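You operate a simulated robot arm through the tools that you are given. There is no shell and no other tool.

You run a simulated two-armed robot. Do the job below in one go: nothing can be reset, and whatever is moved stays where it is left.

TASK
Stir the batch at slow, try it and stand the matching block in the dock.
Fine: lever back to rest before the try; the block marked good for good, else the one marked hold; tins, slider and water button stay.
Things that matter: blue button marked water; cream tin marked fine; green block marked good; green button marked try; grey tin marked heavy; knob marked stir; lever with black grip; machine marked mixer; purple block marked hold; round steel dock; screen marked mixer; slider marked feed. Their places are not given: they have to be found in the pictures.

It is judged by the outcome, as a careful person would: the job done as asked, and still so three seconds after it is handed in. It fails if anything else is knocked over, pushed out of place, dropped, spilled or broken.

THE ROBOT
Two 7-joint arms with fingered hands on one trunk that stands fixed in place. Base frame: the origin is at the foot of the trunk, x ahead of it, y to its left, z up. Readings come in cm, rad, newtons and seconds.
The left shoulder is at [7, 13.9, 103.3], the right one opposite. With the tool pointing down near the work surface each hand reaches from about 42 to 82 cm from the base axis, measured 20 degrees to its own side. Payload 3.9 kg a hand.
The TCP of each hand is the grasp point between the finger pads, 2.9 cm short of the fingertips. In the tool frame z runs along the fingers and y along their closing line. The gripper opens to 10 cm; its body begins 3.4 cm behind the TCP. The gripper is a hand of 5 fingers: y runs from the thumb to the fingers, the wrist lies at [-1.5, -10.5, -17.7] in the tool frame.
Orientation is that of the tool frame in the base frame, as a unit quaternion [w, x, y, z]. With the fingers straight down and the wrist toward the robot, the tool's x, y and z point along [0, 1, 0], [1, 0, 0] and [0, 0, -1] of the base frame.

THE INTERFACE
- The arms move only by the tool servo_tool. It takes "left_commands", "right_commands" or both (then of equal length, played together; a hand with none holds still); each is a list of rows, each a list of 6 numbers: the shift along the tool's x, y, z in cm, then the turn, a rotation vector about the tool's x, y, z in rad. In form: [[tx, ty, tz, ax, ay, az], ...]. A call has 1 to 20 rows; each row is the pose to reach, as a shift and turn from the pose commanded when the call began, along the tool's axes at that moment. A row lasts 0.2 s, in which the tool goes at most 5 cm and 0.15 rad; a call with a longer step from one row to the next is refused whole. A pose out of reach is approached as far as the arm can. The call stops where the force on the tool passes 90 N (or 10 N more than at its start, if that is more) or the arm is blocked; 0.2 s more then pass. In this call time passes only in rows, and 0.2 s behind the last. The reply holds the time, the measured pose of the TCP, the force on the tool along the base axes, the opening and the grip force, in the units named above and with some noise, with the torque about the TCP (base axes, N m) and any sound that the robot's microphone picked up.
- Cameras (640 x 400 px; columns grow to the right, rows downward): "scene" is now at [10.67, 7.46, 137.94]; the picture's right is [0.79, -0.61, 0.00], its down [-0.19, -0.25, -0.95] and it looks along [0.58, 0.75, -0.32] (base axes); focal length 280 px, centre (320, 200). "left" rides on the left gripper at [-6.6, -8.6, -12.1] in its tool frame; the picture's right is [-0.76, -0.31, 0.58], its down [0.59, -0.70, 0.40] and it looks along [0.28, 0.64, 0.71] (tool axes); focal length 247 px, centre (320, 200). "right" rides on the right gripper at [6.6, -8.6, -12.1] in its tool frame; the picture's right is [-0.76, 0.31, -0.58], its down [-0.59, -0.70, 0.40] and it looks along [-0.28, 0.64, 0.71] (tool axes); focal length 247 px, centre (320, 200).
- snapshot(camera): a new picture of that camera. The clock stands still meanwhile.
- raise_lower(by): slides the trunk up (or, below 0, down) by that many cm; the arms and the scene camera ride with it, the base frame stays. It gives what a move gives, with no picture.
- curl_fingers(index, middle, ring, little, thumb_bend, thumb_turn, hand): sets how far each is bent, from 0 (flat) to 1 (curled in); at 0.3 the hand is open as for a grip, at 0.7 the pads meet at the TCP. One left out holds its place. A second passes; each finger stops where it meets its share of the squeeze, and holds until it gets a number again. It is the only way to open and close the hand. It gives what a move gives, with no picture; readings hold the bend of each and the force on index, middle, ring, little, thumb and palm. thumb_turn goes from beside the hand (0) to across from the fingers (1), as for a grip.
- head_to(pan, tilt): turns the head with the scene camera to pan (to the left, within 1.501 rad either way) and tilt (down, from -0.506 to 1.204), counted from straight ahead of the robot. It gives what a move gives.
- measure_at(camera, pixels): there is no depth. For up to 12 entries [column, row, z] of the newest picture of that camera ("zoom" is the newest enlarged one), the place [x, y] in the base frame at which the ray of that pixel passes the height z, good to about 0.3 cm. The clock stands still meanwhile.
- enlarge(camera, box): a new picture of the part [left, top, right, bottom] of that camera's present view, enlarged. The clock stands still meanwhile.
- hand_in(): hands the job in; it is judged then, once.

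Leave the grippers open and the arms clear of the work at the hand-in unless told otherwise.

The tools are called after "Emit:" as a command line: name --argument value ..., lists and objects as JSON in quotes. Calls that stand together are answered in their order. servo_tool: Moves the arms, as the interface text tells. Its arguments: {"type":"object","properties":{"left_commands":{"type":"array"},"right_commands":{"type":"array"}},"required":[]} The other tools are called the same way: raise_lower (by) moves the trunk up or down; curl_fingers (index, middle, ring, little, thumb_bend, thumb_turn, hand) moves the fingers one by one; head_to (pan, tilt) turns the head that bears the scene camera; snapshot (camera) takes a picture; measure_at (camera, pixels) gives the place at which the rays of pixels pass given heights; enlarge (camera, box) takes an enlarged picture of a part of a camera's view; hand_in () hands the job in.

At the start:

```text
clock: 0.0
left_tcp_pos: [29.75, 54.06, 135.46]
left_tool_rot: [0.0, 0.4, 0.917, 0.0]
left_wrist_force: [0.5, -0.1, -0.2]
left_moment: [0.0, 0.01, 0.0]
left_finger_gap: 9.96
left_gripper_force: 0.0
left_shape: jaw
left_bend: [0.3, 0.3, 0.3, 0.3, 0.3, 0.98]
left_finger forces: [0.0, 0.0, 0.0, 0.1, 0.0, 0.0]
right_tcp_pos: [47.02, 13.55, 128.72]
right_tool_rot: [0.0, 0.399, 0.917, -0.001]
right_wrist_force: [-0.8, 0.0, -1.1]
right_moment: [0.01, 0.03, 0.01]
right_finger_gap: 10.0
right_gripper_force: 0.1
right_shape: jaw
right_bend: [0.3, 0.3, 0.3, 0.3, 0.3, 0.98]
right_finger forces: [0.1, 0.0, 0.1, 0.1, 0.0, 0.0]
trunk travel left (down, up): [-67.5, 16.5]
head pan, tilt (commanded): [0.918, 0.325]
```

scene: 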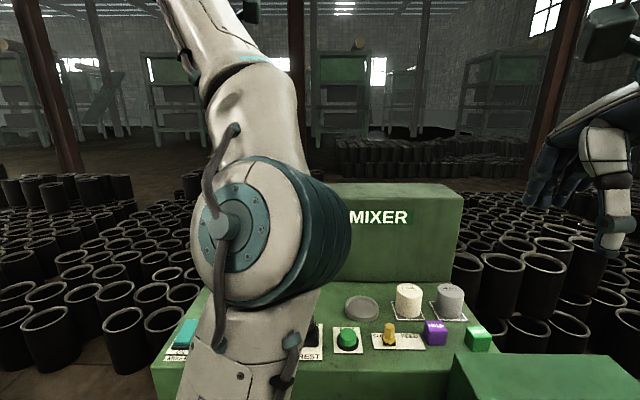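
right: 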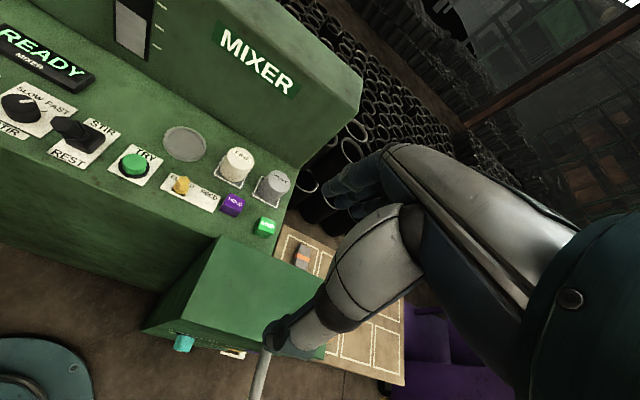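
left: 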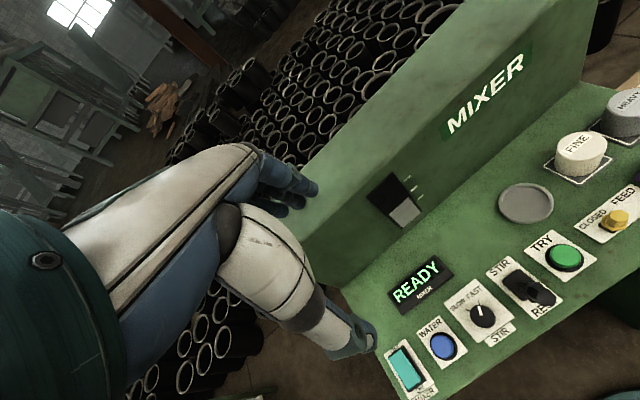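

I see the machine ahead and to the left: screen READY, water button, stir knob, lever, try button, feed slider, dock disc, two tins and two blocks. First I enlarge the hand cameras' views to read the details.

Emit:
enlarge --camera "left" --box '[340, 60, 640, 400]'

Emit:
enlarge --camera "right" --box '[0, 0, 320, 260]'

Emit:
enlarge --camera "scene" --box '[280, 250, 520, 400]'

```text
1.18 times, centred on (490, 230) of left
```

zoom: 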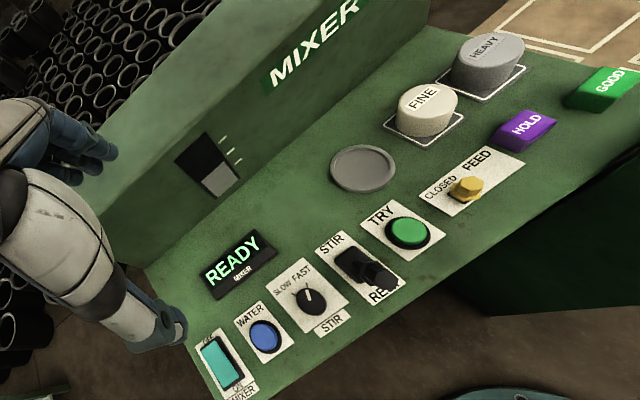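

```text
1.54 times, centred on (160, 130) of right
```

zoom: 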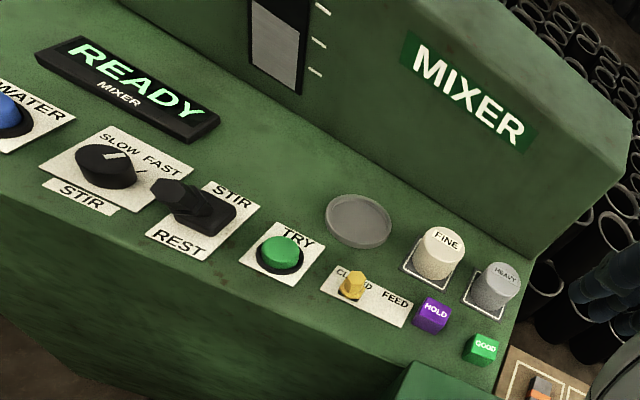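

```text
2.67 times, centred on (400, 325) of scene
```

zoom: 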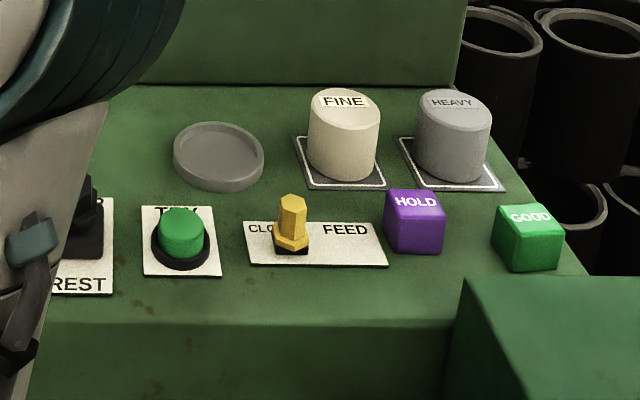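

To find the height of the work surface I compare rays: the try button (scene 347,340; left 565,258; right 135,164) and dock (scene 361,310; left 526,203; right 185,144) at several heights. First I take fresh pictures of each camera for reference.

Emit:
snapshot --camera "scene"

Emit:
snapshot --camera "left"

Emit:
snapshot --camera "right"

Emit:
measure_at --camera "scene" --pixels '[[361, 308, 70], [361, 308, 80], [361, 308, 90], [361, 308, 100], [347, 336, 80], [347, 336, 90], [347, 336, 100]]'

Emit:
measure_at --camera "left" --pixels '[[526, 203, 70], [526, 203, 80], [526, 203, 90], [526, 203, 100], [565, 257, 80], [565, 257, 90], [565, 257, 100]]'

Emit:
measure_at --camera "right" --pixels '[[185, 144, 70], [185, 144, 80], [185, 144, 90], [185, 144, 100], [135, 164, 80], [135, 164, 90], [135, 164, 100]]'

```text
taken
```

scene: 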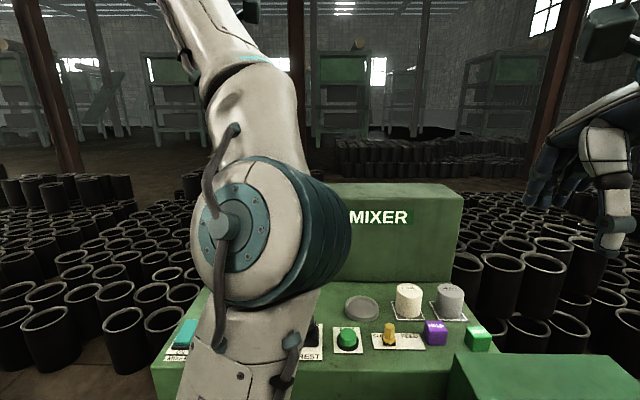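

```text
taken
```

left: 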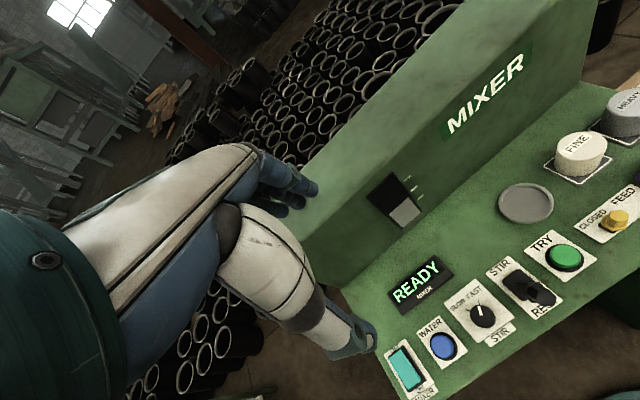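

```text
taken
```

right: 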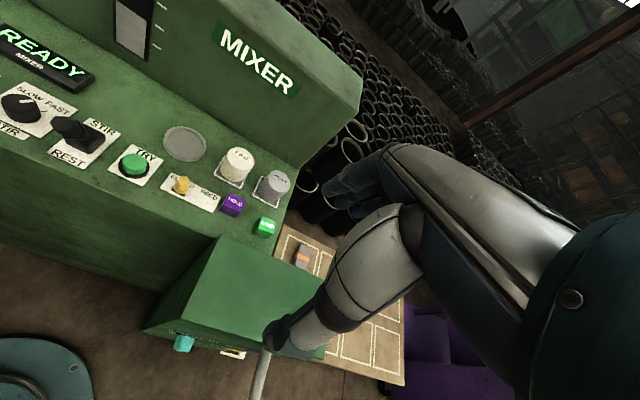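

```text
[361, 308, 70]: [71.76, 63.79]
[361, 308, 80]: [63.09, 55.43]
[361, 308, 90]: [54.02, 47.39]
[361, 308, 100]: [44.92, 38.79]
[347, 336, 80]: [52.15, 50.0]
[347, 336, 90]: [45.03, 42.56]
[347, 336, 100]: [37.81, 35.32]
```

```text
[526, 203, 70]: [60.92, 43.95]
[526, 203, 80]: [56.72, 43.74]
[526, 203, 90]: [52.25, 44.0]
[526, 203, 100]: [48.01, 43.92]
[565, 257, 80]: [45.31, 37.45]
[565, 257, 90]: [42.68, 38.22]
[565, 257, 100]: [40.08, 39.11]
```

```text
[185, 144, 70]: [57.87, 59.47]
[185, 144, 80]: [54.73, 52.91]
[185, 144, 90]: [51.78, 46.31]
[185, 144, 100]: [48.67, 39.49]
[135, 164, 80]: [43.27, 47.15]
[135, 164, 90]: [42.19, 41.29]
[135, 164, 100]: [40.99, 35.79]
```

Rays agree: dock near (50.8, 44.0) at z≈93.4, try button near (41.5, 38.7) at z≈94.8, so the panel is at about z=93. Next I enlarge the knob/lever part in both hand cameras to read the knob pointer.

Emit:
enlarge --camera "left" --box '[370, 240, 610, 390]'

Emit:
measure_at --camera "zoom" --pixels '[[294, 196, 95], [320, 30, 93], [100, 40, 93]]'

Emit:
enlarge --camera "right" --box '[0, 70, 160, 190]'

```text
2.67 times, centred on (490, 315) of left
```

zoom: 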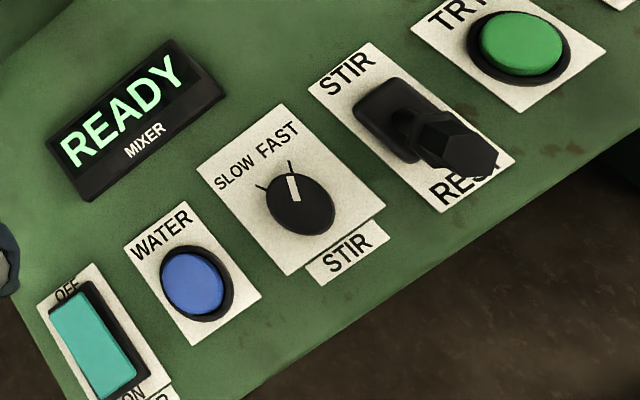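

```text
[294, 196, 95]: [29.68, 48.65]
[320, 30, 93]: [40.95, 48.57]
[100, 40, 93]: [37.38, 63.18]
```

```text
3.33 times, centred on (80, 130) of right
```

zoom: 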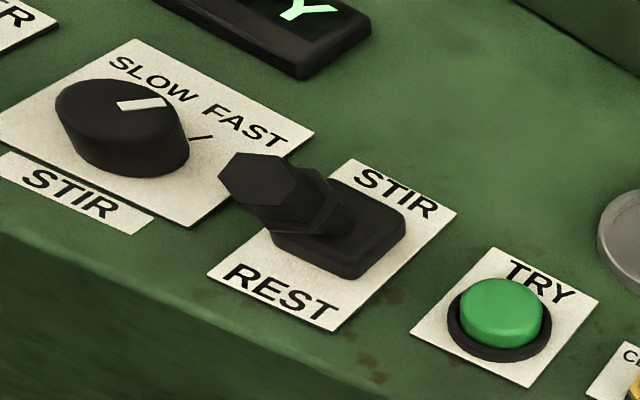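

The knob's white mark points at the right-hand tick (FAST), so it must be turned counter-clockwise to SLOW. Lever leans to REST. I measure label corners in this right zoom to get the machine's axes (try label at 497,248 / 600,298 / 530,388 / 410,335; lever label 350,158 / 457,213 / 333,332 / 207,277).

Emit:
measure_at --camera "zoom" --pixels '[[497, 248, 93], [600, 298, 93], [530, 388, 93], [410, 335, 93], [350, 158, 93], [457, 213, 93], [333, 332, 93], [207, 277, 93], [503, 312, 95], [255, 180, 99], [340, 240, 93], [203, 138, 93]]'

Emit:
enlarge --camera "left" --box '[370, 240, 610, 390]'

Emit:
measure_at --camera "zoom" --pixels '[[197, 165, 93], [283, 104, 93], [386, 205, 93], [290, 276, 93], [262, 188, 93], [290, 165, 93], [372, 43, 93], [308, 82, 93], [515, 160, 93], [442, 212, 93], [480, 165, 98], [190, 280, 95]]'

```text
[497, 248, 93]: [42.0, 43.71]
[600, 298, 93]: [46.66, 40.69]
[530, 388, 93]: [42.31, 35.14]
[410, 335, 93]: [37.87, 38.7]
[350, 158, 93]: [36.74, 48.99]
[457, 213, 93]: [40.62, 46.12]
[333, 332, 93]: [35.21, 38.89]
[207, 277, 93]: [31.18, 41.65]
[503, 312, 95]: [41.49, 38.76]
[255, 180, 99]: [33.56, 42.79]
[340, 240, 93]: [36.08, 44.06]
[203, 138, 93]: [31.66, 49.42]
```

```text
2.67 times, centred on (490, 315) of left
```

zoom: 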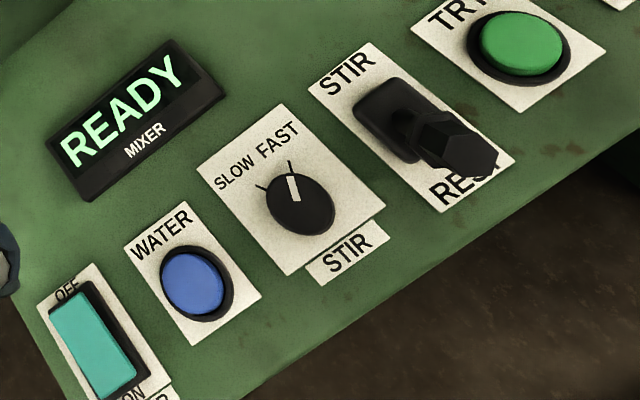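

```text
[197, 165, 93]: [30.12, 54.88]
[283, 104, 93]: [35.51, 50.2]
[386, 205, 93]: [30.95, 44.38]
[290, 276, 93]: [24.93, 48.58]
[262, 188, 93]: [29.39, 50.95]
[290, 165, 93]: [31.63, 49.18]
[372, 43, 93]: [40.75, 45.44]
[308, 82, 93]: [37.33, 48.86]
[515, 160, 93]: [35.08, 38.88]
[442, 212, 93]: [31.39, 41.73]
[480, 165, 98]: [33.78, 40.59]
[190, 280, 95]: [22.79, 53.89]
```

The panel's axes come out: "right" u≈(0.79,-0.61), "away" v≈(0.62,0.79), surface z≈93. Now I enlarge the dock, tins and blocks part in the right and scene cameras to place those.

Emit:
enlarge --camera "right" --box '[140, 110, 300, 250]'

Emit:
enlarge --camera "scene" --box '[330, 270, 510, 370]'

```text
2.86 times, centred on (220, 180) of right
```

zoom: 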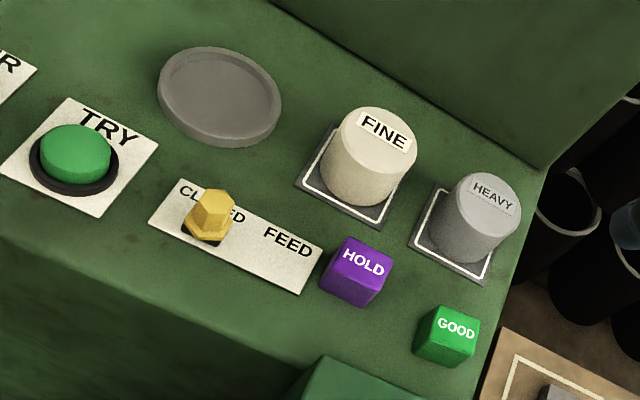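

```text
3.56 times, centred on (420, 320) of scene
```

zoom: 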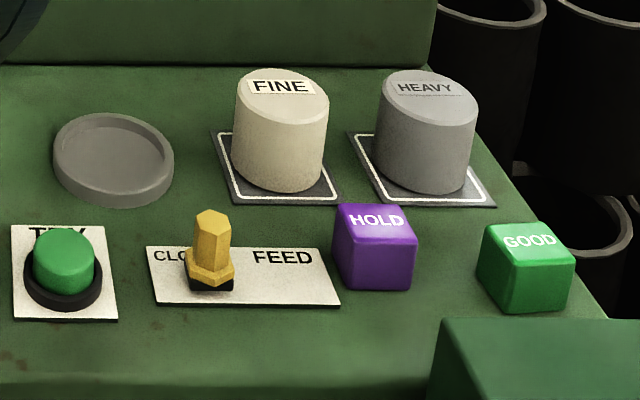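

Now I measure the blocks, dock and tins in this scene zoom, at surface height and at guessed top heights.

Emit:
measure_at --camera "zoom" --pixels '[[344, 286, 93], [408, 290, 93], [490, 308, 93], [562, 311, 93], [347, 238, 97], [417, 241, 97], [340, 206, 97], [404, 208, 97], [492, 257, 97], [575, 260, 97], [548, 225, 97], [486, 223, 97]]'

Emit:
measure_at --camera "zoom" --pixels '[[113, 160, 93], [55, 160, 93], [172, 160, 93], [113, 203, 93], [113, 115, 94], [280, 185, 93], [425, 185, 93], [210, 285, 93], [240, 140, 93], [358, 140, 93], [445, 320, 93], [440, 320, 97]]'

Emit:
enlarge --camera "right" --box '[140, 110, 300, 250]'

Emit:
measure_at --camera "zoom" --pixels '[[319, 285, 93], [366, 306, 93], [413, 353, 93], [462, 366, 93], [346, 238, 97], [392, 262, 97], [325, 277, 97], [428, 306, 97], [479, 320, 97], [468, 345, 97], [220, 95, 93.5], [205, 240, 93]]'

```text
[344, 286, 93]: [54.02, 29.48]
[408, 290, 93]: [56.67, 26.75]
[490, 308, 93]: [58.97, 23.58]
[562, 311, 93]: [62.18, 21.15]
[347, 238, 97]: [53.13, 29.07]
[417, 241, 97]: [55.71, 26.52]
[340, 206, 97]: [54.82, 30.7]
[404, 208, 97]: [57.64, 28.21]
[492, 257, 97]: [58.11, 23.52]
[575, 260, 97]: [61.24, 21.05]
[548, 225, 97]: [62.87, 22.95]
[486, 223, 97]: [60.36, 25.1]
```

```text
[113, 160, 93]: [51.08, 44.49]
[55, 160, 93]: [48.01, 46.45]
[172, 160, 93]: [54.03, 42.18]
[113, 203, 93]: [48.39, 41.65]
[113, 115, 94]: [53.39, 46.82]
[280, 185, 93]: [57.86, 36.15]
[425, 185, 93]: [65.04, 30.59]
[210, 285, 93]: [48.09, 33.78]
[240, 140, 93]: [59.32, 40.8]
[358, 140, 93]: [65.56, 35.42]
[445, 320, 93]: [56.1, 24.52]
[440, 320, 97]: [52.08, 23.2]
```

```text
2.86 times, centred on (220, 180) of right
```

zoom: 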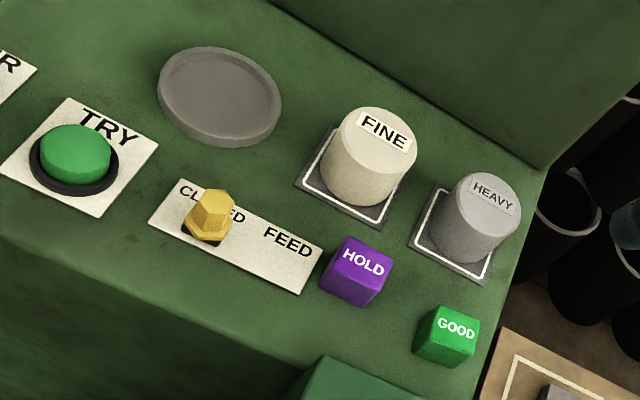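

```text
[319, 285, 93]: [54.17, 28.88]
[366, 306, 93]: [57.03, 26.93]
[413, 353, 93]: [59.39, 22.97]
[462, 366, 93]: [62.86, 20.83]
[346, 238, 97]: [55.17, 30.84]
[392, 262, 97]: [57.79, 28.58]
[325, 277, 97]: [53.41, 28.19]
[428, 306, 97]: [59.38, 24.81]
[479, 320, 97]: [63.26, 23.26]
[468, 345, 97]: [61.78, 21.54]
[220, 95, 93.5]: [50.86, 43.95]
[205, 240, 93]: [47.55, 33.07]
```

Blocks: HOLD at about (55.9, 28.9), GOOD at about (61.0, 23.4), tops near z=96.5; dock centre about (50.9, 44.1). The right hand may get in the way of the left arm later, so I look straight ahead and to the right before moving it aside.

Emit:
head_to --pan 0.1 --tilt 0.55

Emit:
snapshot --camera "scene"

```text
clock: 1.1
left_tcp_pos: [29.79, 54.19, 135.43]
left_tool_rot: [0.0, 0.4, 0.917, 0.0]
left_wrist_force: [0.3, 0.3, 1.4]
left_moment: [-0.03, 0.01, 0.02]
left_finger_gap: 9.97
left_gripper_force: 0.0
left_shape: jaw
left_bend: [0.3, 0.3, 0.3, 0.3, 0.3, 0.98]
left_finger forces: [0.0, 0.0, 0.1, 0.0, 0.0, 0.0]
right_tcp_pos: [46.97, 13.55, 128.76]
right_tool_rot: [0.001, 0.4, 0.917, 0.0]
right_wrist_force: [0.0, -0.1, -0.3]
right_moment: [0.0, -0.01, -0.01]
right_finger_gap: 9.99
right_gripper_force: 0.1
right_shape: jaw
right_bend: [0.3, 0.3, 0.3, 0.3, 0.3, 0.98]
right_finger forces: [0.0, 0.0, 0.0, 0.0, 0.0, 0.0]
trunk travel left (down, up): [-67.5, 16.5]
head pan, tilt (commanded): [0.099, 0.55]
```

```text
taken
```

scene: 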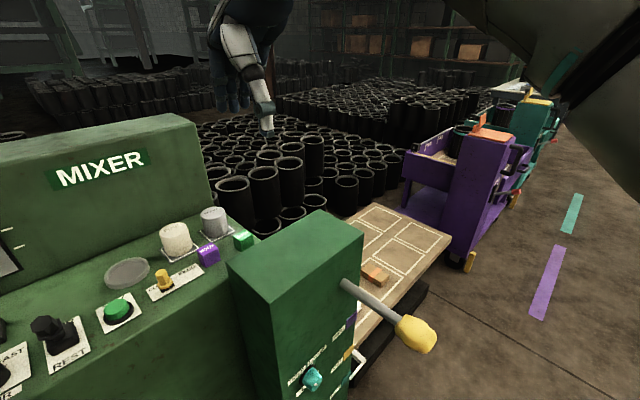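

The right hand hangs over the middle of the work area, above a green side box; right of it there is free space at that height. I shift the right hand back, right and up by about (-5, -25, +5) cm so the left arm is free to work.

Emit:
servo_tool --right_commands '[[-2.1, -2.9, -0.7, 0, 0, 0], [-4.3, -5.9, -1.4, 0, 0, 0], [-6.4, -8.9, -2.1, 0, 0, 0], [-8.5, -11.8, -2.9, 0, 0, 0], [-10.7, -14.8, -3.6, 0, 0, 0], [-12.8, -17.7, -4.3, 0, 0, 0], [-14.9, -20.7, -5.0, 0, 0, 0]]'

Emit:
snapshot --camera "scene"

Emit:
snapshot --camera "right"

```text
clock: 2.8
left_tcp_pos: [29.76, 53.97, 135.53]
left_tool_rot: [0.0, 0.4, 0.917, 0.002]
left_wrist_force: [-0.7, -0.1, -0.1]
left_moment: [0.01, -0.04, -0.01]
left_finger_gap: 9.96
left_gripper_force: 0.0
left_shape: jaw
left_bend: [0.3, 0.3, 0.3, 0.3, 0.3, 0.98]
left_finger forces: [0.0, 0.0, 0.0, 0.0, 0.0, 0.0]
right_tcp_pos: [42.12, -11.75, 133.49]
right_tool_rot: [0.0, 0.4, 0.917, 0.001]
right_wrist_force: [-0.1, -0.1, -0.3]
right_moment: [0.05, 0.0, 0.01]
right_finger_gap: 9.99
right_gripper_force: 0.0
right_shape: jaw
right_bend: [0.3, 0.3, 0.3, 0.3, 0.3, 0.98]
right_finger forces: [0.0, 0.0, 0.0, 0.0, 0.0, 0.1]
trunk travel left (down, up): [-67.5, 16.5]
head pan, tilt (commanded): [0.099, 0.55]
```

```text
taken
```

scene: 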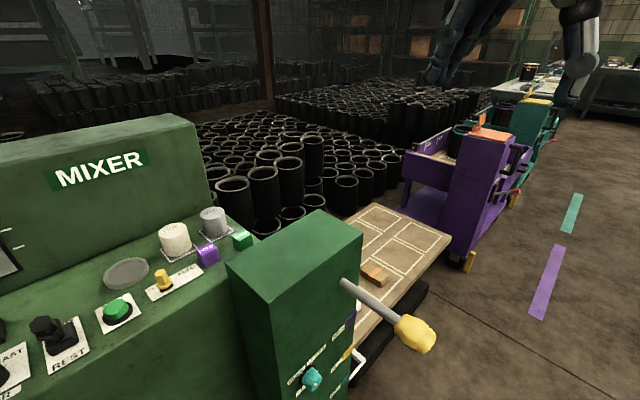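

```text
taken
```

right: 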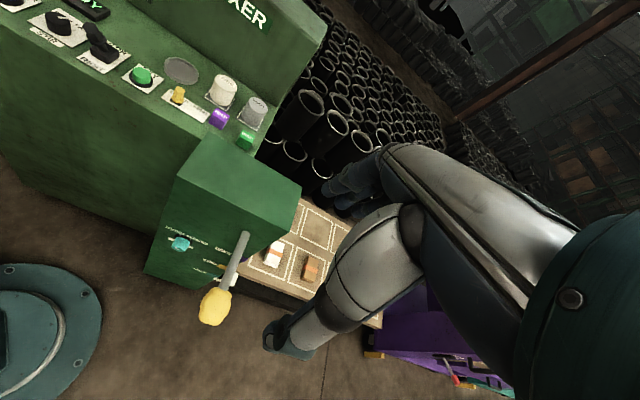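

Right arm is clear. I check the height of the green side box top (scene corner 322,213 against right-camera corner 301,186; and scene 268,301 against right 180,176) so the left arm keeps clear of it.

Emit:
measure_at --camera "scene" --pixels '[[322, 213, 90], [322, 213, 100], [322, 213, 110], [268, 301, 90], [268, 301, 100], [268, 301, 110], [230, 266, 90], [230, 266, 100], [363, 236, 90], [363, 236, 100]]'

Emit:
measure_at --camera "right" --pixels '[[301, 186, 90], [301, 186, 100], [301, 186, 110], [180, 176, 90], [180, 176, 100], [180, 176, 110], [203, 131, 90], [203, 131, 100], [280, 238, 90], [280, 238, 100]]'

```text
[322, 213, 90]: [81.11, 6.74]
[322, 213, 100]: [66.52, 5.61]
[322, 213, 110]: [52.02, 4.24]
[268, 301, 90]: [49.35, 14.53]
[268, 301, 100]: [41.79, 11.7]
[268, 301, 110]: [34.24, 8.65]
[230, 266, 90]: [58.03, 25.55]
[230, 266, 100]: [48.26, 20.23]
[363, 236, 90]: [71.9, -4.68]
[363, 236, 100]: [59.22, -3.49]
```

```text
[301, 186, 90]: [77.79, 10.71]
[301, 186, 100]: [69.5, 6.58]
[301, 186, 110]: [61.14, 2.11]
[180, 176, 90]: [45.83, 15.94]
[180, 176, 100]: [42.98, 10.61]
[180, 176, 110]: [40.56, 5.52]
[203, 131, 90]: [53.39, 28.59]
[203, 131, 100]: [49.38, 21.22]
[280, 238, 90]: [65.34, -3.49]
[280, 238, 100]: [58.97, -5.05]
```

The side box top is at about z=99 with its rear edge about 9 cm in front of the blocks; enough room for the left hand. Now the head goes back to the machine and the left hand moves over the knob (about (29.6, 48.2)), to TCP height about 113, for a closer view.

Emit:
head_to --pan 0.8 --tilt 0.7

Emit:
servo_tool --left_commands '[[-0.8, -0.8, 4, 0, 0, 0], [-1.7, -1.6, 8, 0, 0, 0], [-2.5, -2.5, 12, 0, 0, 0], [-3.4, -3.3, 17, 0, 0, 0], [-4.2, -4.1, 21, 0, 0, 0], [-4.2, -4.1, 22.5, 0, 0, 0]]'

Emit:
snapshot --camera "left"

Emit:
snapshot --camera "scene"

```text
clock: 3.8
left_tcp_pos: [29.8, 54.1, 135.39]
left_tool_rot: [0.0, 0.399, 0.917, 0.0]
left_wrist_force: [-0.1, -0.3, 0.3]
left_moment: [-0.02, 0.02, -0.01]
left_finger_gap: 9.98
left_gripper_force: 0.1
left_shape: jaw
left_bend: [0.3, 0.3, 0.3, 0.3, 0.3, 0.98]
left_finger forces: [0.0, 0.0, 0.0, 0.0, 0.0, 0.0]
right_tcp_pos: [42.13, -11.37, 133.56]
right_tool_rot: [0.0, 0.4, 0.917, 0.0]
right_wrist_force: [0.8, 0.5, 0.3]
right_moment: [0.0, 0.02, 0.01]
right_finger_gap: 9.97
right_gripper_force: 0.0
right_shape: jaw
right_bend: [0.3, 0.3, 0.3, 0.3, 0.3, 0.98]
right_finger forces: [0.1, 0.0, 0.0, 0.0, 0.1, 0.0]
trunk travel left (down, up): [-67.5, 16.5]
head pan, tilt (commanded): [0.799, 0.7]
```

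```text
refused: row 4 steps farther than a row can; nothing moved
```

```text
taken
```

left: 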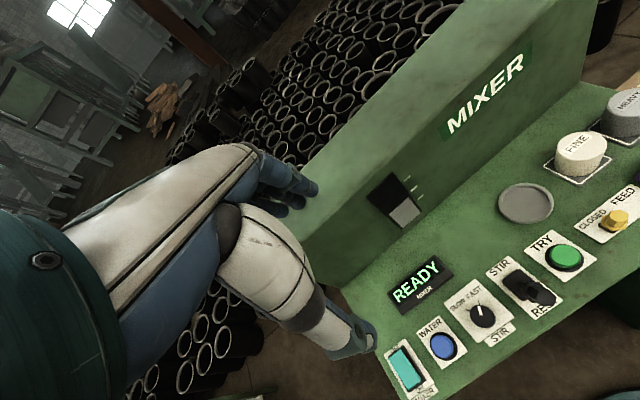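

```text
taken
```

scene: 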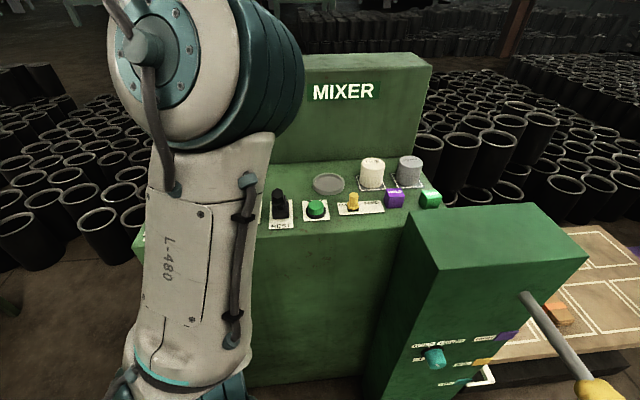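

The fourth step was too long, so nothing moved. I repeat the move with smaller steps.

Emit:
servo_tool --left_commands '[[-0.8, -0.8, 4, 0, 0, 0], [-1.6, -1.6, 8, 0, 0, 0], [-2.4, -2.4, 12, 0, 0, 0], [-3.2, -3.2, 16, 0, 0, 0], [-4.0, -3.9, 20, 0, 0, 0], [-4.2, -4.1, 22.5, 0, 0, 0]]'

Emit:
snapshot --camera "left"

Emit:
snapshot --camera "scene"

```text
clock: 5.2
left_tcp_pos: [29.96, 48.17, 112.96]
left_tool_rot: [-0.002, 0.399, 0.917, 0.002]
left_wrist_force: [0.7, -0.5, -0.1]
left_moment: [0.01, 0.02, 0.02]
left_finger_gap: 9.96
left_gripper_force: 0.1
left_shape: jaw
left_bend: [0.3, 0.3, 0.3, 0.3, 0.3, 0.98]
left_finger forces: [0.0, 0.0, 0.1, 0.1, 0.0, 0.0]
right_tcp_pos: [42.2, -11.61, 133.48]
right_tool_rot: [-0.001, 0.4, 0.917, 0.0]
right_wrist_force: [0.1, -0.1, 0.4]
right_moment: [0.01, -0.02, 0.02]
right_finger_gap: 9.99
right_gripper_force: 0.2
right_shape: jaw
right_bend: [0.3, 0.3, 0.3, 0.3, 0.3, 0.98]
right_finger forces: [0.0, 0.0, 0.0, 0.0, 0.0, 0.1]
trunk travel left (down, up): [-67.5, 16.5]
head pan, tilt (commanded): [0.799, 0.7]
```

```text
taken
```

left: 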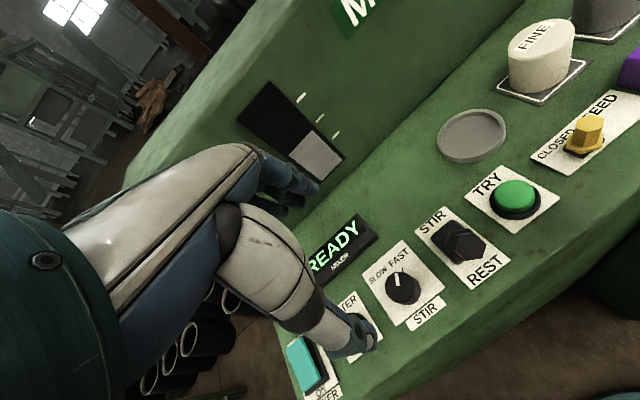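

```text
taken
```

scene: 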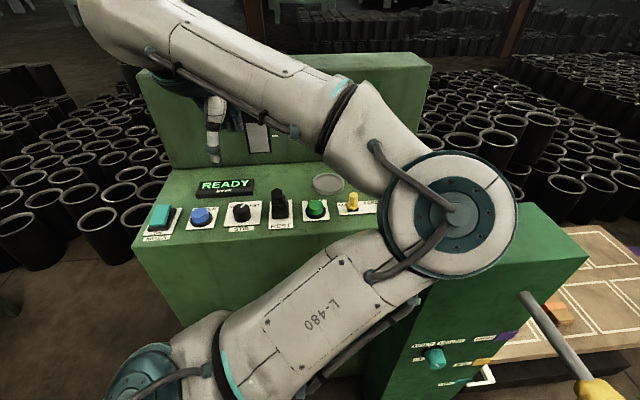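

The hand is over the knob, screen still READY. The left elbow has swung over the green side box (disc at 455,215), perhaps at z≈115; to keep it well above the box when the hand goes down, I raise the trunk 8 cm and look again.

Emit:
raise_lower --by 8

Emit:
servo_tool --left_commands '[[0, 0, 3, 0, 0, 0], [0, 0, 6, 0, 0, 0], [0, 0, 9, 0, 0, 0], [0, 0, 12, 0, 0, 0]]'

Emit:
snapshot --camera "left"

Emit:
snapshot --camera "scene"

```text
clock: 6.4
left_tcp_pos: [29.88, 48.37, 120.94]
left_tool_rot: [0.0, 0.4, 0.917, -0.001]
left_wrist_force: [0.5, 0.0, -0.7]
left_moment: [0.01, -0.01, 0.01]
left_finger_gap: 9.97
left_gripper_force: 0.0
left_shape: jaw
left_bend: [0.3, 0.3, 0.3, 0.3, 0.3, 0.98]
left_finger forces: [0.1, 0.0, 0.0, 0.1, 0.0, 0.1]
right_tcp_pos: [42.06, -11.47, 141.66]
right_tool_rot: [0.0, 0.4, 0.917, 0.0]
right_wrist_force: [0.1, -0.1, -0.2]
right_moment: [0.0, -0.01, -0.01]
right_finger_gap: 9.98
right_gripper_force: 0.1
right_shape: jaw
right_bend: [0.3, 0.3, 0.3, 0.3, 0.3, 0.98]
right_finger forces: [0.0, 0.0, 0.0, 0.0, 0.0, 0.0]
trunk travel left (down, up): [-75.5, 8.5]
head pan, tilt (commanded): [0.799, 0.7]
```

```text
clock: 7.4
left_tcp_pos: [29.8, 48.48, 108.87]
left_tool_rot: [0.0, 0.399, 0.917, 0.0]
left_wrist_force: [-1.2, -0.7, -0.5]
left_moment: [0.0, -0.02, -0.03]
left_finger_gap: 9.98
left_gripper_force: 0.1
left_shape: jaw
left_bend: [0.3, 0.3, 0.3, 0.3, 0.3, 0.98]
left_finger forces: [0.0, 0.1, 0.0, 0.1, 0.1, 0.0]
right_tcp_pos: [42.12, -11.51, 141.65]
right_tool_rot: [0.0, 0.399, 0.917, 0.0]
right_wrist_force: [-0.1, -0.5, 0.2]
right_moment: [0.02, 0.04, -0.01]
right_finger_gap: 9.97
right_gripper_force: 0.1
right_shape: jaw
right_bend: [0.3, 0.3, 0.3, 0.3, 0.3, 0.98]
right_finger forces: [0.0, 0.0, 0.1, 0.0, 0.0, 0.1]
trunk travel left (down, up): [-75.5, 8.5]
head pan, tilt (commanded): [0.799, 0.7]
```

```text
taken
```

left: 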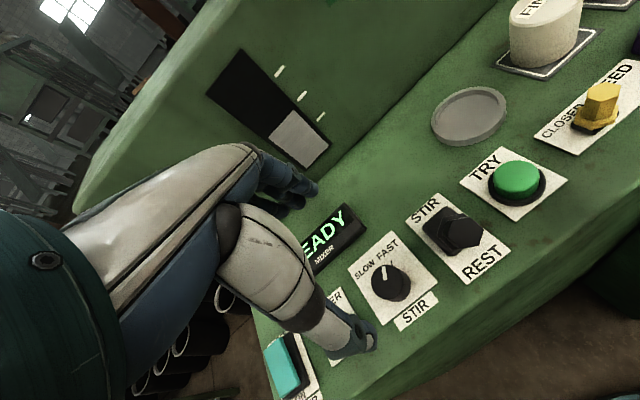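

```text
taken
```

scene: 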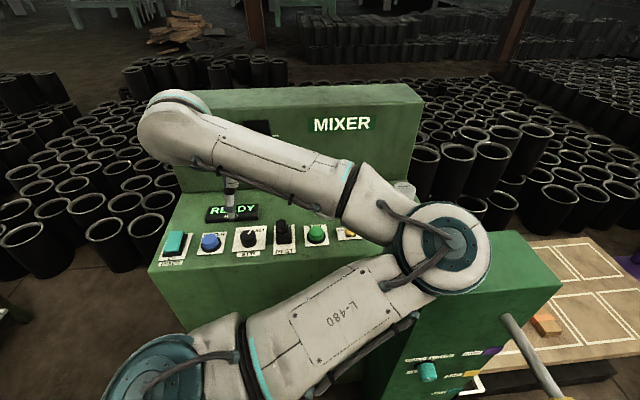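

Elbow is about at z≈115, above the near corner of the side box. I raise the trunk another 6 cm for margin, lower the hand by the same, and zoom on the knob with the left camera.

Emit:
raise_lower --by 6

Emit:
servo_tool --left_commands '[[0, 0, 3, 0, 0, 0], [0, 0, 6, 0, 0, 0]]'

Emit:
snapshot --camera "scene"

Emit:
enlarge --camera "left" --box '[310, 180, 510, 340]'

```text
clock: 8.4
left_tcp_pos: [29.81, 48.37, 114.97]
left_tool_rot: [0.001, 0.399, 0.917, 0.0]
left_wrist_force: [-0.3, -0.5, -0.7]
left_moment: [-0.02, 0.03, -0.01]
left_finger_gap: 10.01
left_gripper_force: 0.1
left_shape: jaw
left_bend: [0.3, 0.3, 0.3, 0.3, 0.3, 0.98]
left_finger forces: [0.0, 0.0, 0.1, 0.1, 0.0, 0.1]
right_tcp_pos: [42.15, -11.32, 147.61]
right_tool_rot: [0.0, 0.4, 0.917, 0.001]
right_wrist_force: [0.7, -0.1, 0.0]
right_moment: [0.02, 0.01, -0.02]
right_finger_gap: 9.96
right_gripper_force: 0.1
right_shape: jaw
right_bend: [0.3, 0.3, 0.3, 0.3, 0.3, 0.98]
right_finger forces: [0.1, 0.0, 0.0, 0.1, 0.0, 0.0]
trunk travel left (down, up): [-81.5, 2.5]
head pan, tilt (commanded): [0.799, 0.7]
```

```text
clock: 9.0
left_tcp_pos: [29.89, 48.59, 108.8]
left_tool_rot: [-0.001, 0.4, 0.917, -0.001]
left_wrist_force: [-0.3, -0.2, 0.7]
left_moment: [0.0, 0.0, -0.01]
left_finger_gap: 9.97
left_gripper_force: 0.0
left_shape: jaw
left_bend: [0.3, 0.3, 0.3, 0.3, 0.3, 0.98]
left_finger forces: [0.1, 0.0, 0.0, 0.0, 0.1, 0.0]
right_tcp_pos: [42.2, -11.43, 147.68]
right_tool_rot: [0.0, 0.4, 0.917, 0.0]
right_wrist_force: [0.6, 0.2, 0.2]
right_moment: [0.01, 0.0, 0.0]
right_finger_gap: 9.98
right_gripper_force: 0.0
right_shape: jaw
right_bend: [0.3, 0.3, 0.3, 0.3, 0.3, 0.98]
right_finger forces: [0.0, 0.0, 0.0, 0.0, 0.0, 0.0]
trunk travel left (down, up): [-81.5, 2.5]
head pan, tilt (commanded): [0.799, 0.7]
```

```text
taken
```

scene: 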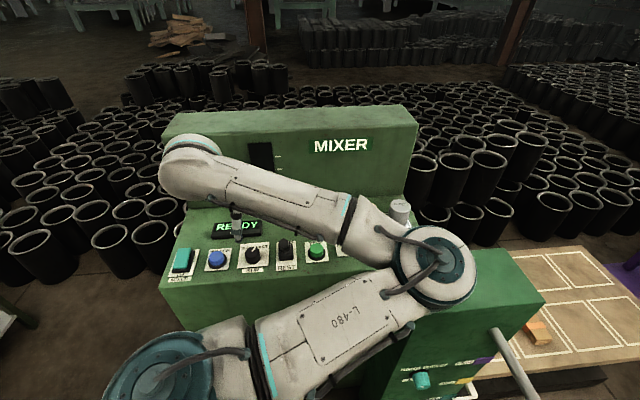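

```text
2.50 times, centred on (410, 260) of left
```

zoom: 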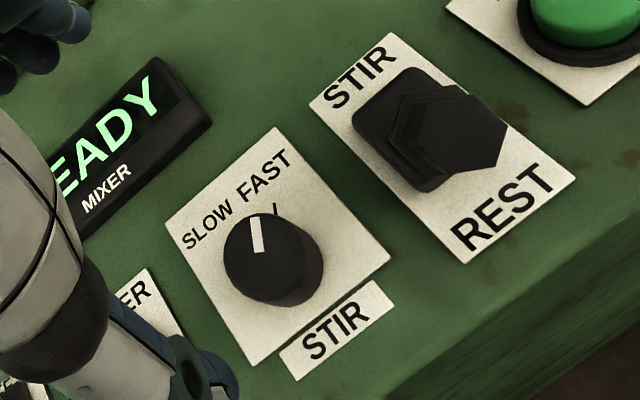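

Screen says READY. In the zoom the knob top is centred near (263,258), its white mark points up along the FAST tick at (275,209). I measure the knob, label corners and lever in this zoom.

Emit:
measure_at --camera "zoom" --pixels '[[277, 128, 93], [165, 225, 93], [252, 366, 93], [390, 257, 93], [263, 258, 95], [275, 209, 93], [258, 222, 95], [260, 250, 95], [391, 33, 93], [310, 104, 93], [577, 178, 93], [467, 264, 93]]'

Emit:
measure_at --camera "zoom" --pixels '[[223, 260, 95], [305, 260, 95], [263, 213, 95], [263, 302, 95], [323, 265, 93], [285, 306, 93], [460, 135, 97], [460, 135, 98], [460, 135, 99], [506, 130, 98], [475, 173, 98], [410, 130, 94]]'

```text
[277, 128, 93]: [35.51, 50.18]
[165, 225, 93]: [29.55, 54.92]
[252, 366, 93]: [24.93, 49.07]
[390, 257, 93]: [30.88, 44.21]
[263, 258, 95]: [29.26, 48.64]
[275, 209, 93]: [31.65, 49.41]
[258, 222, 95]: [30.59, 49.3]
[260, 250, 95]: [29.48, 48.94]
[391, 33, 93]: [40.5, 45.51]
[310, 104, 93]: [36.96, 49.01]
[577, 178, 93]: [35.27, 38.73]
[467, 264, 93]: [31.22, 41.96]
```

```text
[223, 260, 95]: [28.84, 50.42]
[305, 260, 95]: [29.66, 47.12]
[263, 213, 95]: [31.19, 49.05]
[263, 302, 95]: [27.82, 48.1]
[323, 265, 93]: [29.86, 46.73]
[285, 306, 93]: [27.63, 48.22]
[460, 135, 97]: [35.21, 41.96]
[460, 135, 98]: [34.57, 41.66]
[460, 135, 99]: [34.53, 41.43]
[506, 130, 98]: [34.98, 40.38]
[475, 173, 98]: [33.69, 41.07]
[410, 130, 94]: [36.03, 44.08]
```

Knob centre is about (29.4, 48.4), radius about 1.75 cm; machine axes u=(0.786,-0.618), v=(0.618,0.786). I want the knob's and lever's heights from the scene camera, so I enlarge that part.

Emit:
enlarge --camera "scene" --box '[190, 210, 350, 290]'

```text
4.00 times, centred on (270, 250) of scene
```

zoom: 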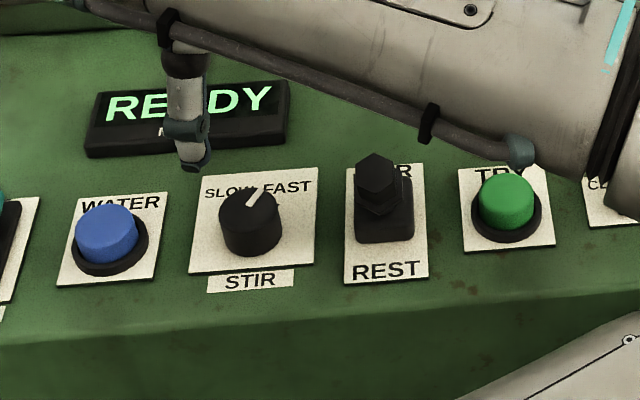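

I measure the lever's grip end (zoom 377,172) at several heights, the knob's base front (254,257) and top centre (250,210), and the try button top (507,195).

Emit:
measure_at --camera "zoom" --pixels '[[377, 172, 96], [377, 172, 98], [377, 172, 100], [377, 172, 102], [254, 257, 93], [250, 209, 94], [250, 209, 95], [250, 209, 96], [507, 193, 95], [507, 193, 96], [385, 240, 93], [318, 166, 93]]'

```text
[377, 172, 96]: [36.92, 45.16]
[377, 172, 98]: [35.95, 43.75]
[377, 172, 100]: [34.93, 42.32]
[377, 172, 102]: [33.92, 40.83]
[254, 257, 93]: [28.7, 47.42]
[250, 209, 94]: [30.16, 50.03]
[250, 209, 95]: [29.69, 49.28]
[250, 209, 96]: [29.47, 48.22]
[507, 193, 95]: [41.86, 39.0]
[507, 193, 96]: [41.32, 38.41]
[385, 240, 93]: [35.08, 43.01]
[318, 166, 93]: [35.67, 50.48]
```

Estimates: knob centre (29.5, 48.5), top z≈95.6; lever grip end about (33.6, 40.8, 102), leaning ~25° to the operator side. I'll turn the knob with middle, ring and thumb. First I turn the hand clockwise by 0.66 rad at this height so that the later counter-clockwise turn stays clear of the lever.

Emit:
servo_tool --left_commands '[[0, 0, 0, 0, 0, 0.13], [0, 0, 0, 0, 0, 0.26], [0, 0, 0, 0, 0, 0.4], [0, 0, 0, 0, 0, 0.53], [0, 0, 0, 0, 0, 0.66]]'

Emit:
snapshot --camera "scene"

Emit:
snapshot --camera "left"

```text
clock: 10.2
left_tcp_pos: [29.88, 48.27, 109.0]
left_tool_rot: [0.0, 0.676, 0.737, 0.0]
left_wrist_force: [-1.2, -0.4, -0.2]
left_moment: [-0.01, -0.01, -0.01]
left_finger_gap: 9.98
left_gripper_force: 0.0
left_shape: jaw
left_bend: [0.3, 0.3, 0.3, 0.3, 0.3, 0.98]
left_finger forces: [0.0, 0.0, 0.1, 0.1, 0.0, 0.0]
right_tcp_pos: [42.02, -11.33, 147.59]
right_tool_rot: [0.0, 0.4, 0.917, 0.0]
right_wrist_force: [0.0, 0.4, 0.3]
right_moment: [-0.02, -0.04, 0.0]
right_finger_gap: 10.02
right_gripper_force: 0.1
right_shape: jaw
right_bend: [0.3, 0.3, 0.3, 0.3, 0.3, 0.98]
right_finger forces: [0.0, 0.0, 0.0, 0.0, 0.1, 0.0]
trunk travel left (down, up): [-81.5, 2.5]
head pan, tilt (commanded): [0.799, 0.7]
```

```text
taken
```

scene: 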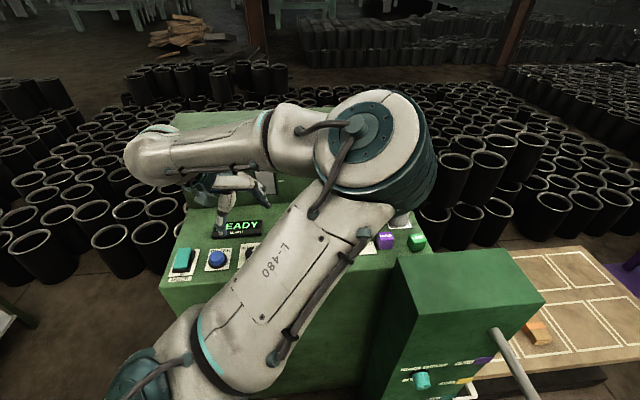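

```text
taken
```

left: 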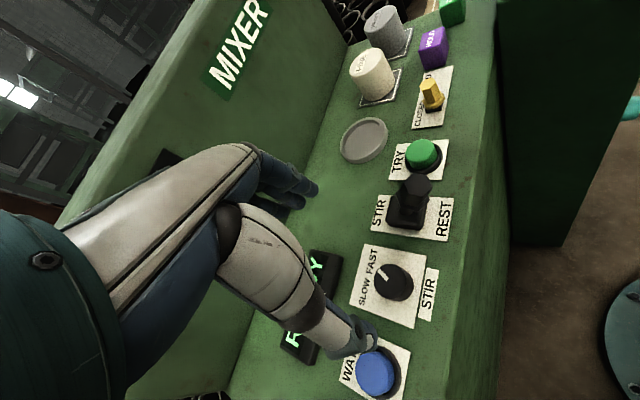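

Elbow moved up and clear. Tool y now points along about 5°. I test the planned pinch in the air: middle, ring and thumb to 0.55, and look at where the tips lie.

Emit:
curl_fingers --hand "left" --middle 0.55 --ring 0.55 --thumb_bend 0.55

Emit:
snapshot --camera "left"

Emit:
enlarge --camera "scene" --box '[150, 130, 310, 290]'

```text
clock: 11.2
left_tcp_pos: [29.85, 48.48, 108.88]
left_tool_rot: [0.0, 0.675, 0.738, -0.001]
left_wrist_force: [-0.3, -0.5, 0.4]
left_moment: [0.03, 0.0, 0.0]
left_finger_gap: 6.81
left_gripper_force: 0.0
left_shape: fingers
left_bend: [0.3, 0.55, 0.55, 0.3, 0.55, 0.98]
left_finger forces: [0.1, 0.0, 0.0, 0.0, 0.0, 0.0]
right_tcp_pos: [42.1, -11.52, 147.53]
right_tool_rot: [0.0, 0.399, 0.917, 0.0]
right_wrist_force: [0.0, -0.6, -0.8]
right_moment: [0.04, 0.04, 0.04]
right_finger_gap: 9.97
right_gripper_force: 0.0
right_shape: jaw
right_bend: [0.3, 0.3, 0.3, 0.3, 0.3, 0.98]
right_finger forces: [0.1, 0.0, 0.0, 0.0, 0.0, 0.0]
trunk travel left (down, up): [-81.5, 2.5]
head pan, tilt (commanded): [0.799, 0.7]
```

```text
taken
```

left: 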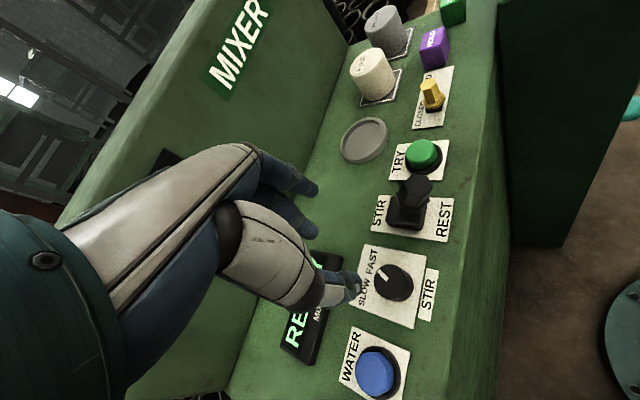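

```text
2.50 times, centred on (230, 210) of scene
```

zoom: 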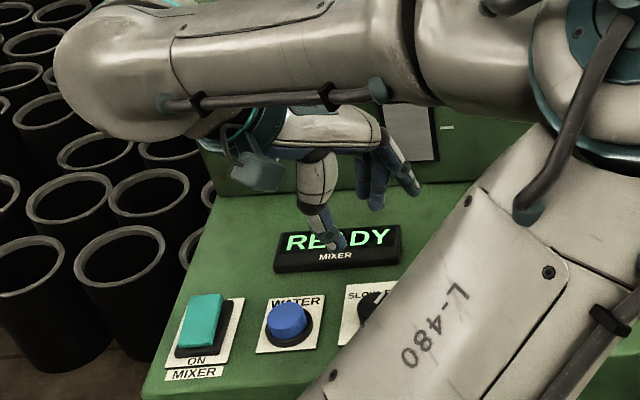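

Index is the finger nearest the camera; middle and ring pinch against the thumb as expected. I zoom the left camera on the knob to fix its centre from this new viewpoint.

Emit:
enlarge --camera "left" --box '[330, 220, 450, 330]'

```text
3.64 times, centred on (390, 275) of left
```

zoom: 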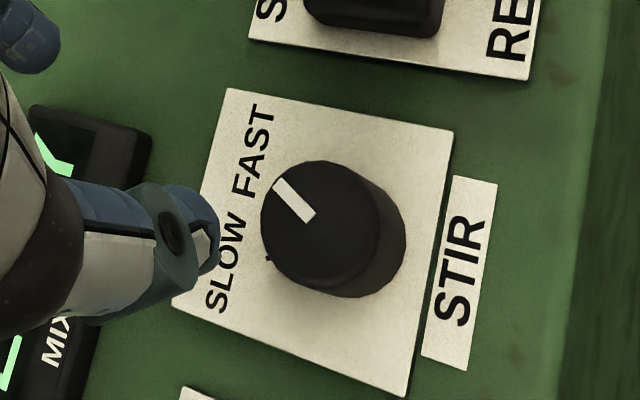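

I measure the knob top centre (320,224), label corners, SLOW tick (268,258) and mark ends (312,217)/(280,184).

Emit:
measure_at --camera "zoom" --pixels '[[320, 224, 95.5], [228, 88, 93], [453, 130, 93], [405, 396, 93], [170, 305, 93], [268, 258, 93], [312, 217, 95.5], [280, 184, 95.5], [406, 240, 93], [345, 298, 93], [261, 220, 95.5], [318, 160, 95.5]]'

```text
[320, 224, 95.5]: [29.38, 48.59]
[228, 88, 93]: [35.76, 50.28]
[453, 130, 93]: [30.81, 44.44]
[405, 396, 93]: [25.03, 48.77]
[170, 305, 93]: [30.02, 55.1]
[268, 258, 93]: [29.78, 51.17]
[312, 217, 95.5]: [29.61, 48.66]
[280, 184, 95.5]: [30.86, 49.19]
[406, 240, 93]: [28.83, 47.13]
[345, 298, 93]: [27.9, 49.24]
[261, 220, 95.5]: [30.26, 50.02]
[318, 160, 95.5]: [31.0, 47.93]
```

Confirmed: FAST tick at about +30°, SLOW at about -30° from straight-away, so the knob needs 60° (1.05 rad) counter-clockwise. Knob centre (29.4, 48.5). I open the pinch to 0.42, shift over the centre and come down to TCP z≈98.5, then look.

Emit:
curl_fingers --hand "left" --middle 0.42 --ring 0.42 --thumb_bend 0.42

Emit:
servo_tool --left_commands '[[0.14, -0.46, 2.5, 0, 0, 0], [0.14, -0.46, 5, 0, 0, 0], [0.14, -0.46, 7.5, 0, 0, 0], [0.14, -0.46, 9, 0, 0, 0], [0.14, -0.46, 10.4, 0, 0, 0]]'

Emit:
snapshot --camera "left"

Emit:
snapshot --camera "scene"

```text
clock: 12.2
left_tcp_pos: [29.87, 48.35, 108.84]
left_tool_rot: [0.0, 0.674, 0.738, 0.0]
left_wrist_force: [0.0, -0.2, -0.9]
left_moment: [0.01, 0.01, -0.02]
left_finger_gap: 8.38
left_gripper_force: 0.0
left_shape: fingers
left_bend: [0.3, 0.42, 0.42, 0.3, 0.42, 0.98]
left_finger forces: [0.0, 0.0, 0.1, 0.0, 0.1, 0.0]
right_tcp_pos: [42.08, -11.37, 147.64]
right_tool_rot: [0.0, 0.399, 0.917, 0.001]
right_wrist_force: [-0.8, -0.5, 0.2]
right_moment: [0.03, 0.0, -0.01]
right_finger_gap: 9.96
right_gripper_force: 0.0
right_shape: jaw
right_bend: [0.3, 0.3, 0.3, 0.3, 0.3, 0.98]
right_finger forces: [0.0, 0.1, 0.0, 0.1, 0.1, 0.0]
trunk travel left (down, up): [-81.5, 2.5]
head pan, tilt (commanded): [0.799, 0.7]
```

```text
clock: 13.4
left_tcp_pos: [29.37, 48.4, 98.45]
left_tool_rot: [0.0, 0.676, 0.737, 0.0]
left_wrist_force: [-0.3, 0.6, -0.2]
left_moment: [-0.01, 0.01, -0.04]
left_finger_gap: 8.37
left_gripper_force: 0.0
left_shape: fingers
left_bend: [0.3, 0.42, 0.42, 0.3, 0.42, 0.98]
left_finger forces: [0.0, 0.1, 0.0, 0.0, 0.1, 0.0]
right_tcp_pos: [42.09, -11.35, 147.57]
right_tool_rot: [0.0, 0.4, 0.917, 0.0]
right_wrist_force: [0.2, 0.8, 0.0]
right_moment: [0.03, -0.01, 0.02]
right_finger_gap: 9.99
right_gripper_force: 0.0
right_shape: jaw
right_bend: [0.3, 0.3, 0.3, 0.3, 0.3, 0.98]
right_finger forces: [0.0, 0.0, 0.1, 0.0, 0.1, 0.0]
trunk travel left (down, up): [-81.5, 2.5]
head pan, tilt (commanded): [0.799, 0.7]
```

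```text
taken
```

left: 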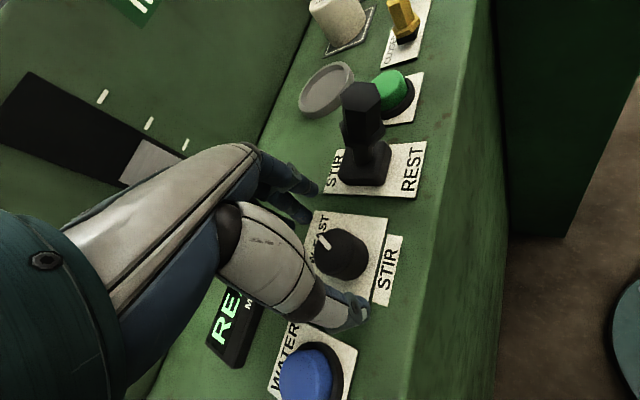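

```text
taken
```

scene: 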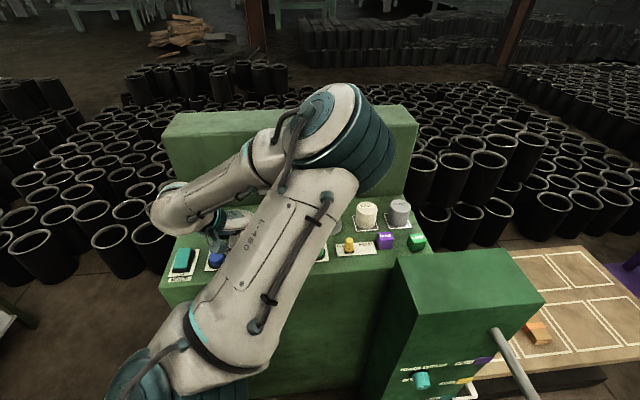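

The knob (338,252) lies between the thumb tip (360,312) and the fingers, as projected. No force. I lower 1.3 cm more and look closer.

Emit:
servo_tool --left_commands '[[0, 0, 0.7, 0, 0, 0], [0, 0, 1.3, 0, 0, 0]]'

Emit:
enlarge --camera "left" --box '[240, 130, 440, 350]'

```text
clock: 14.0
left_tcp_pos: [29.37, 48.43, 97.11]
left_tool_rot: [0.0, 0.675, 0.738, 0.0]
left_wrist_force: [-0.2, 0.4, -0.3]
left_moment: [0.01, 0.01, -0.03]
left_finger_gap: 8.38
left_gripper_force: 0.0
left_shape: fingers
left_bend: [0.3, 0.42, 0.42, 0.3, 0.42, 0.98]
left_finger forces: [0.0, 0.0, 0.0, 0.0, 0.1, 0.0]
right_tcp_pos: [42.17, -11.39, 147.58]
right_tool_rot: [0.0, 0.399, 0.917, 0.0]
right_wrist_force: [0.3, 0.1, -1.1]
right_moment: [0.0, 0.02, -0.01]
right_finger_gap: 9.99
right_gripper_force: 0.1
right_shape: jaw
right_bend: [0.3, 0.3, 0.3, 0.3, 0.3, 0.98]
right_finger forces: [0.0, 0.0, 0.1, 0.1, 0.0, 0.1]
trunk travel left (down, up): [-81.5, 2.5]
head pan, tilt (commanded): [0.799, 0.7]
```

```text
1.82 times, centred on (340, 240) of left
```

zoom: 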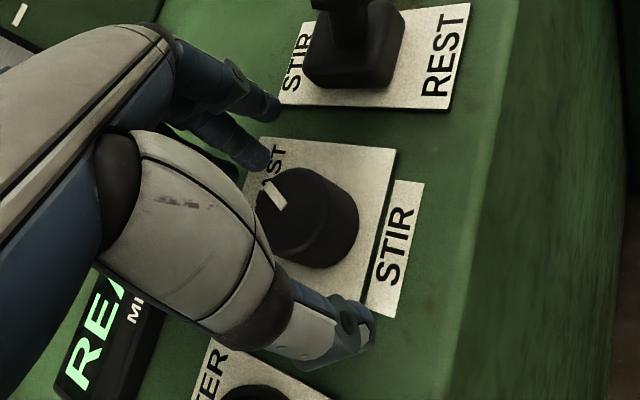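

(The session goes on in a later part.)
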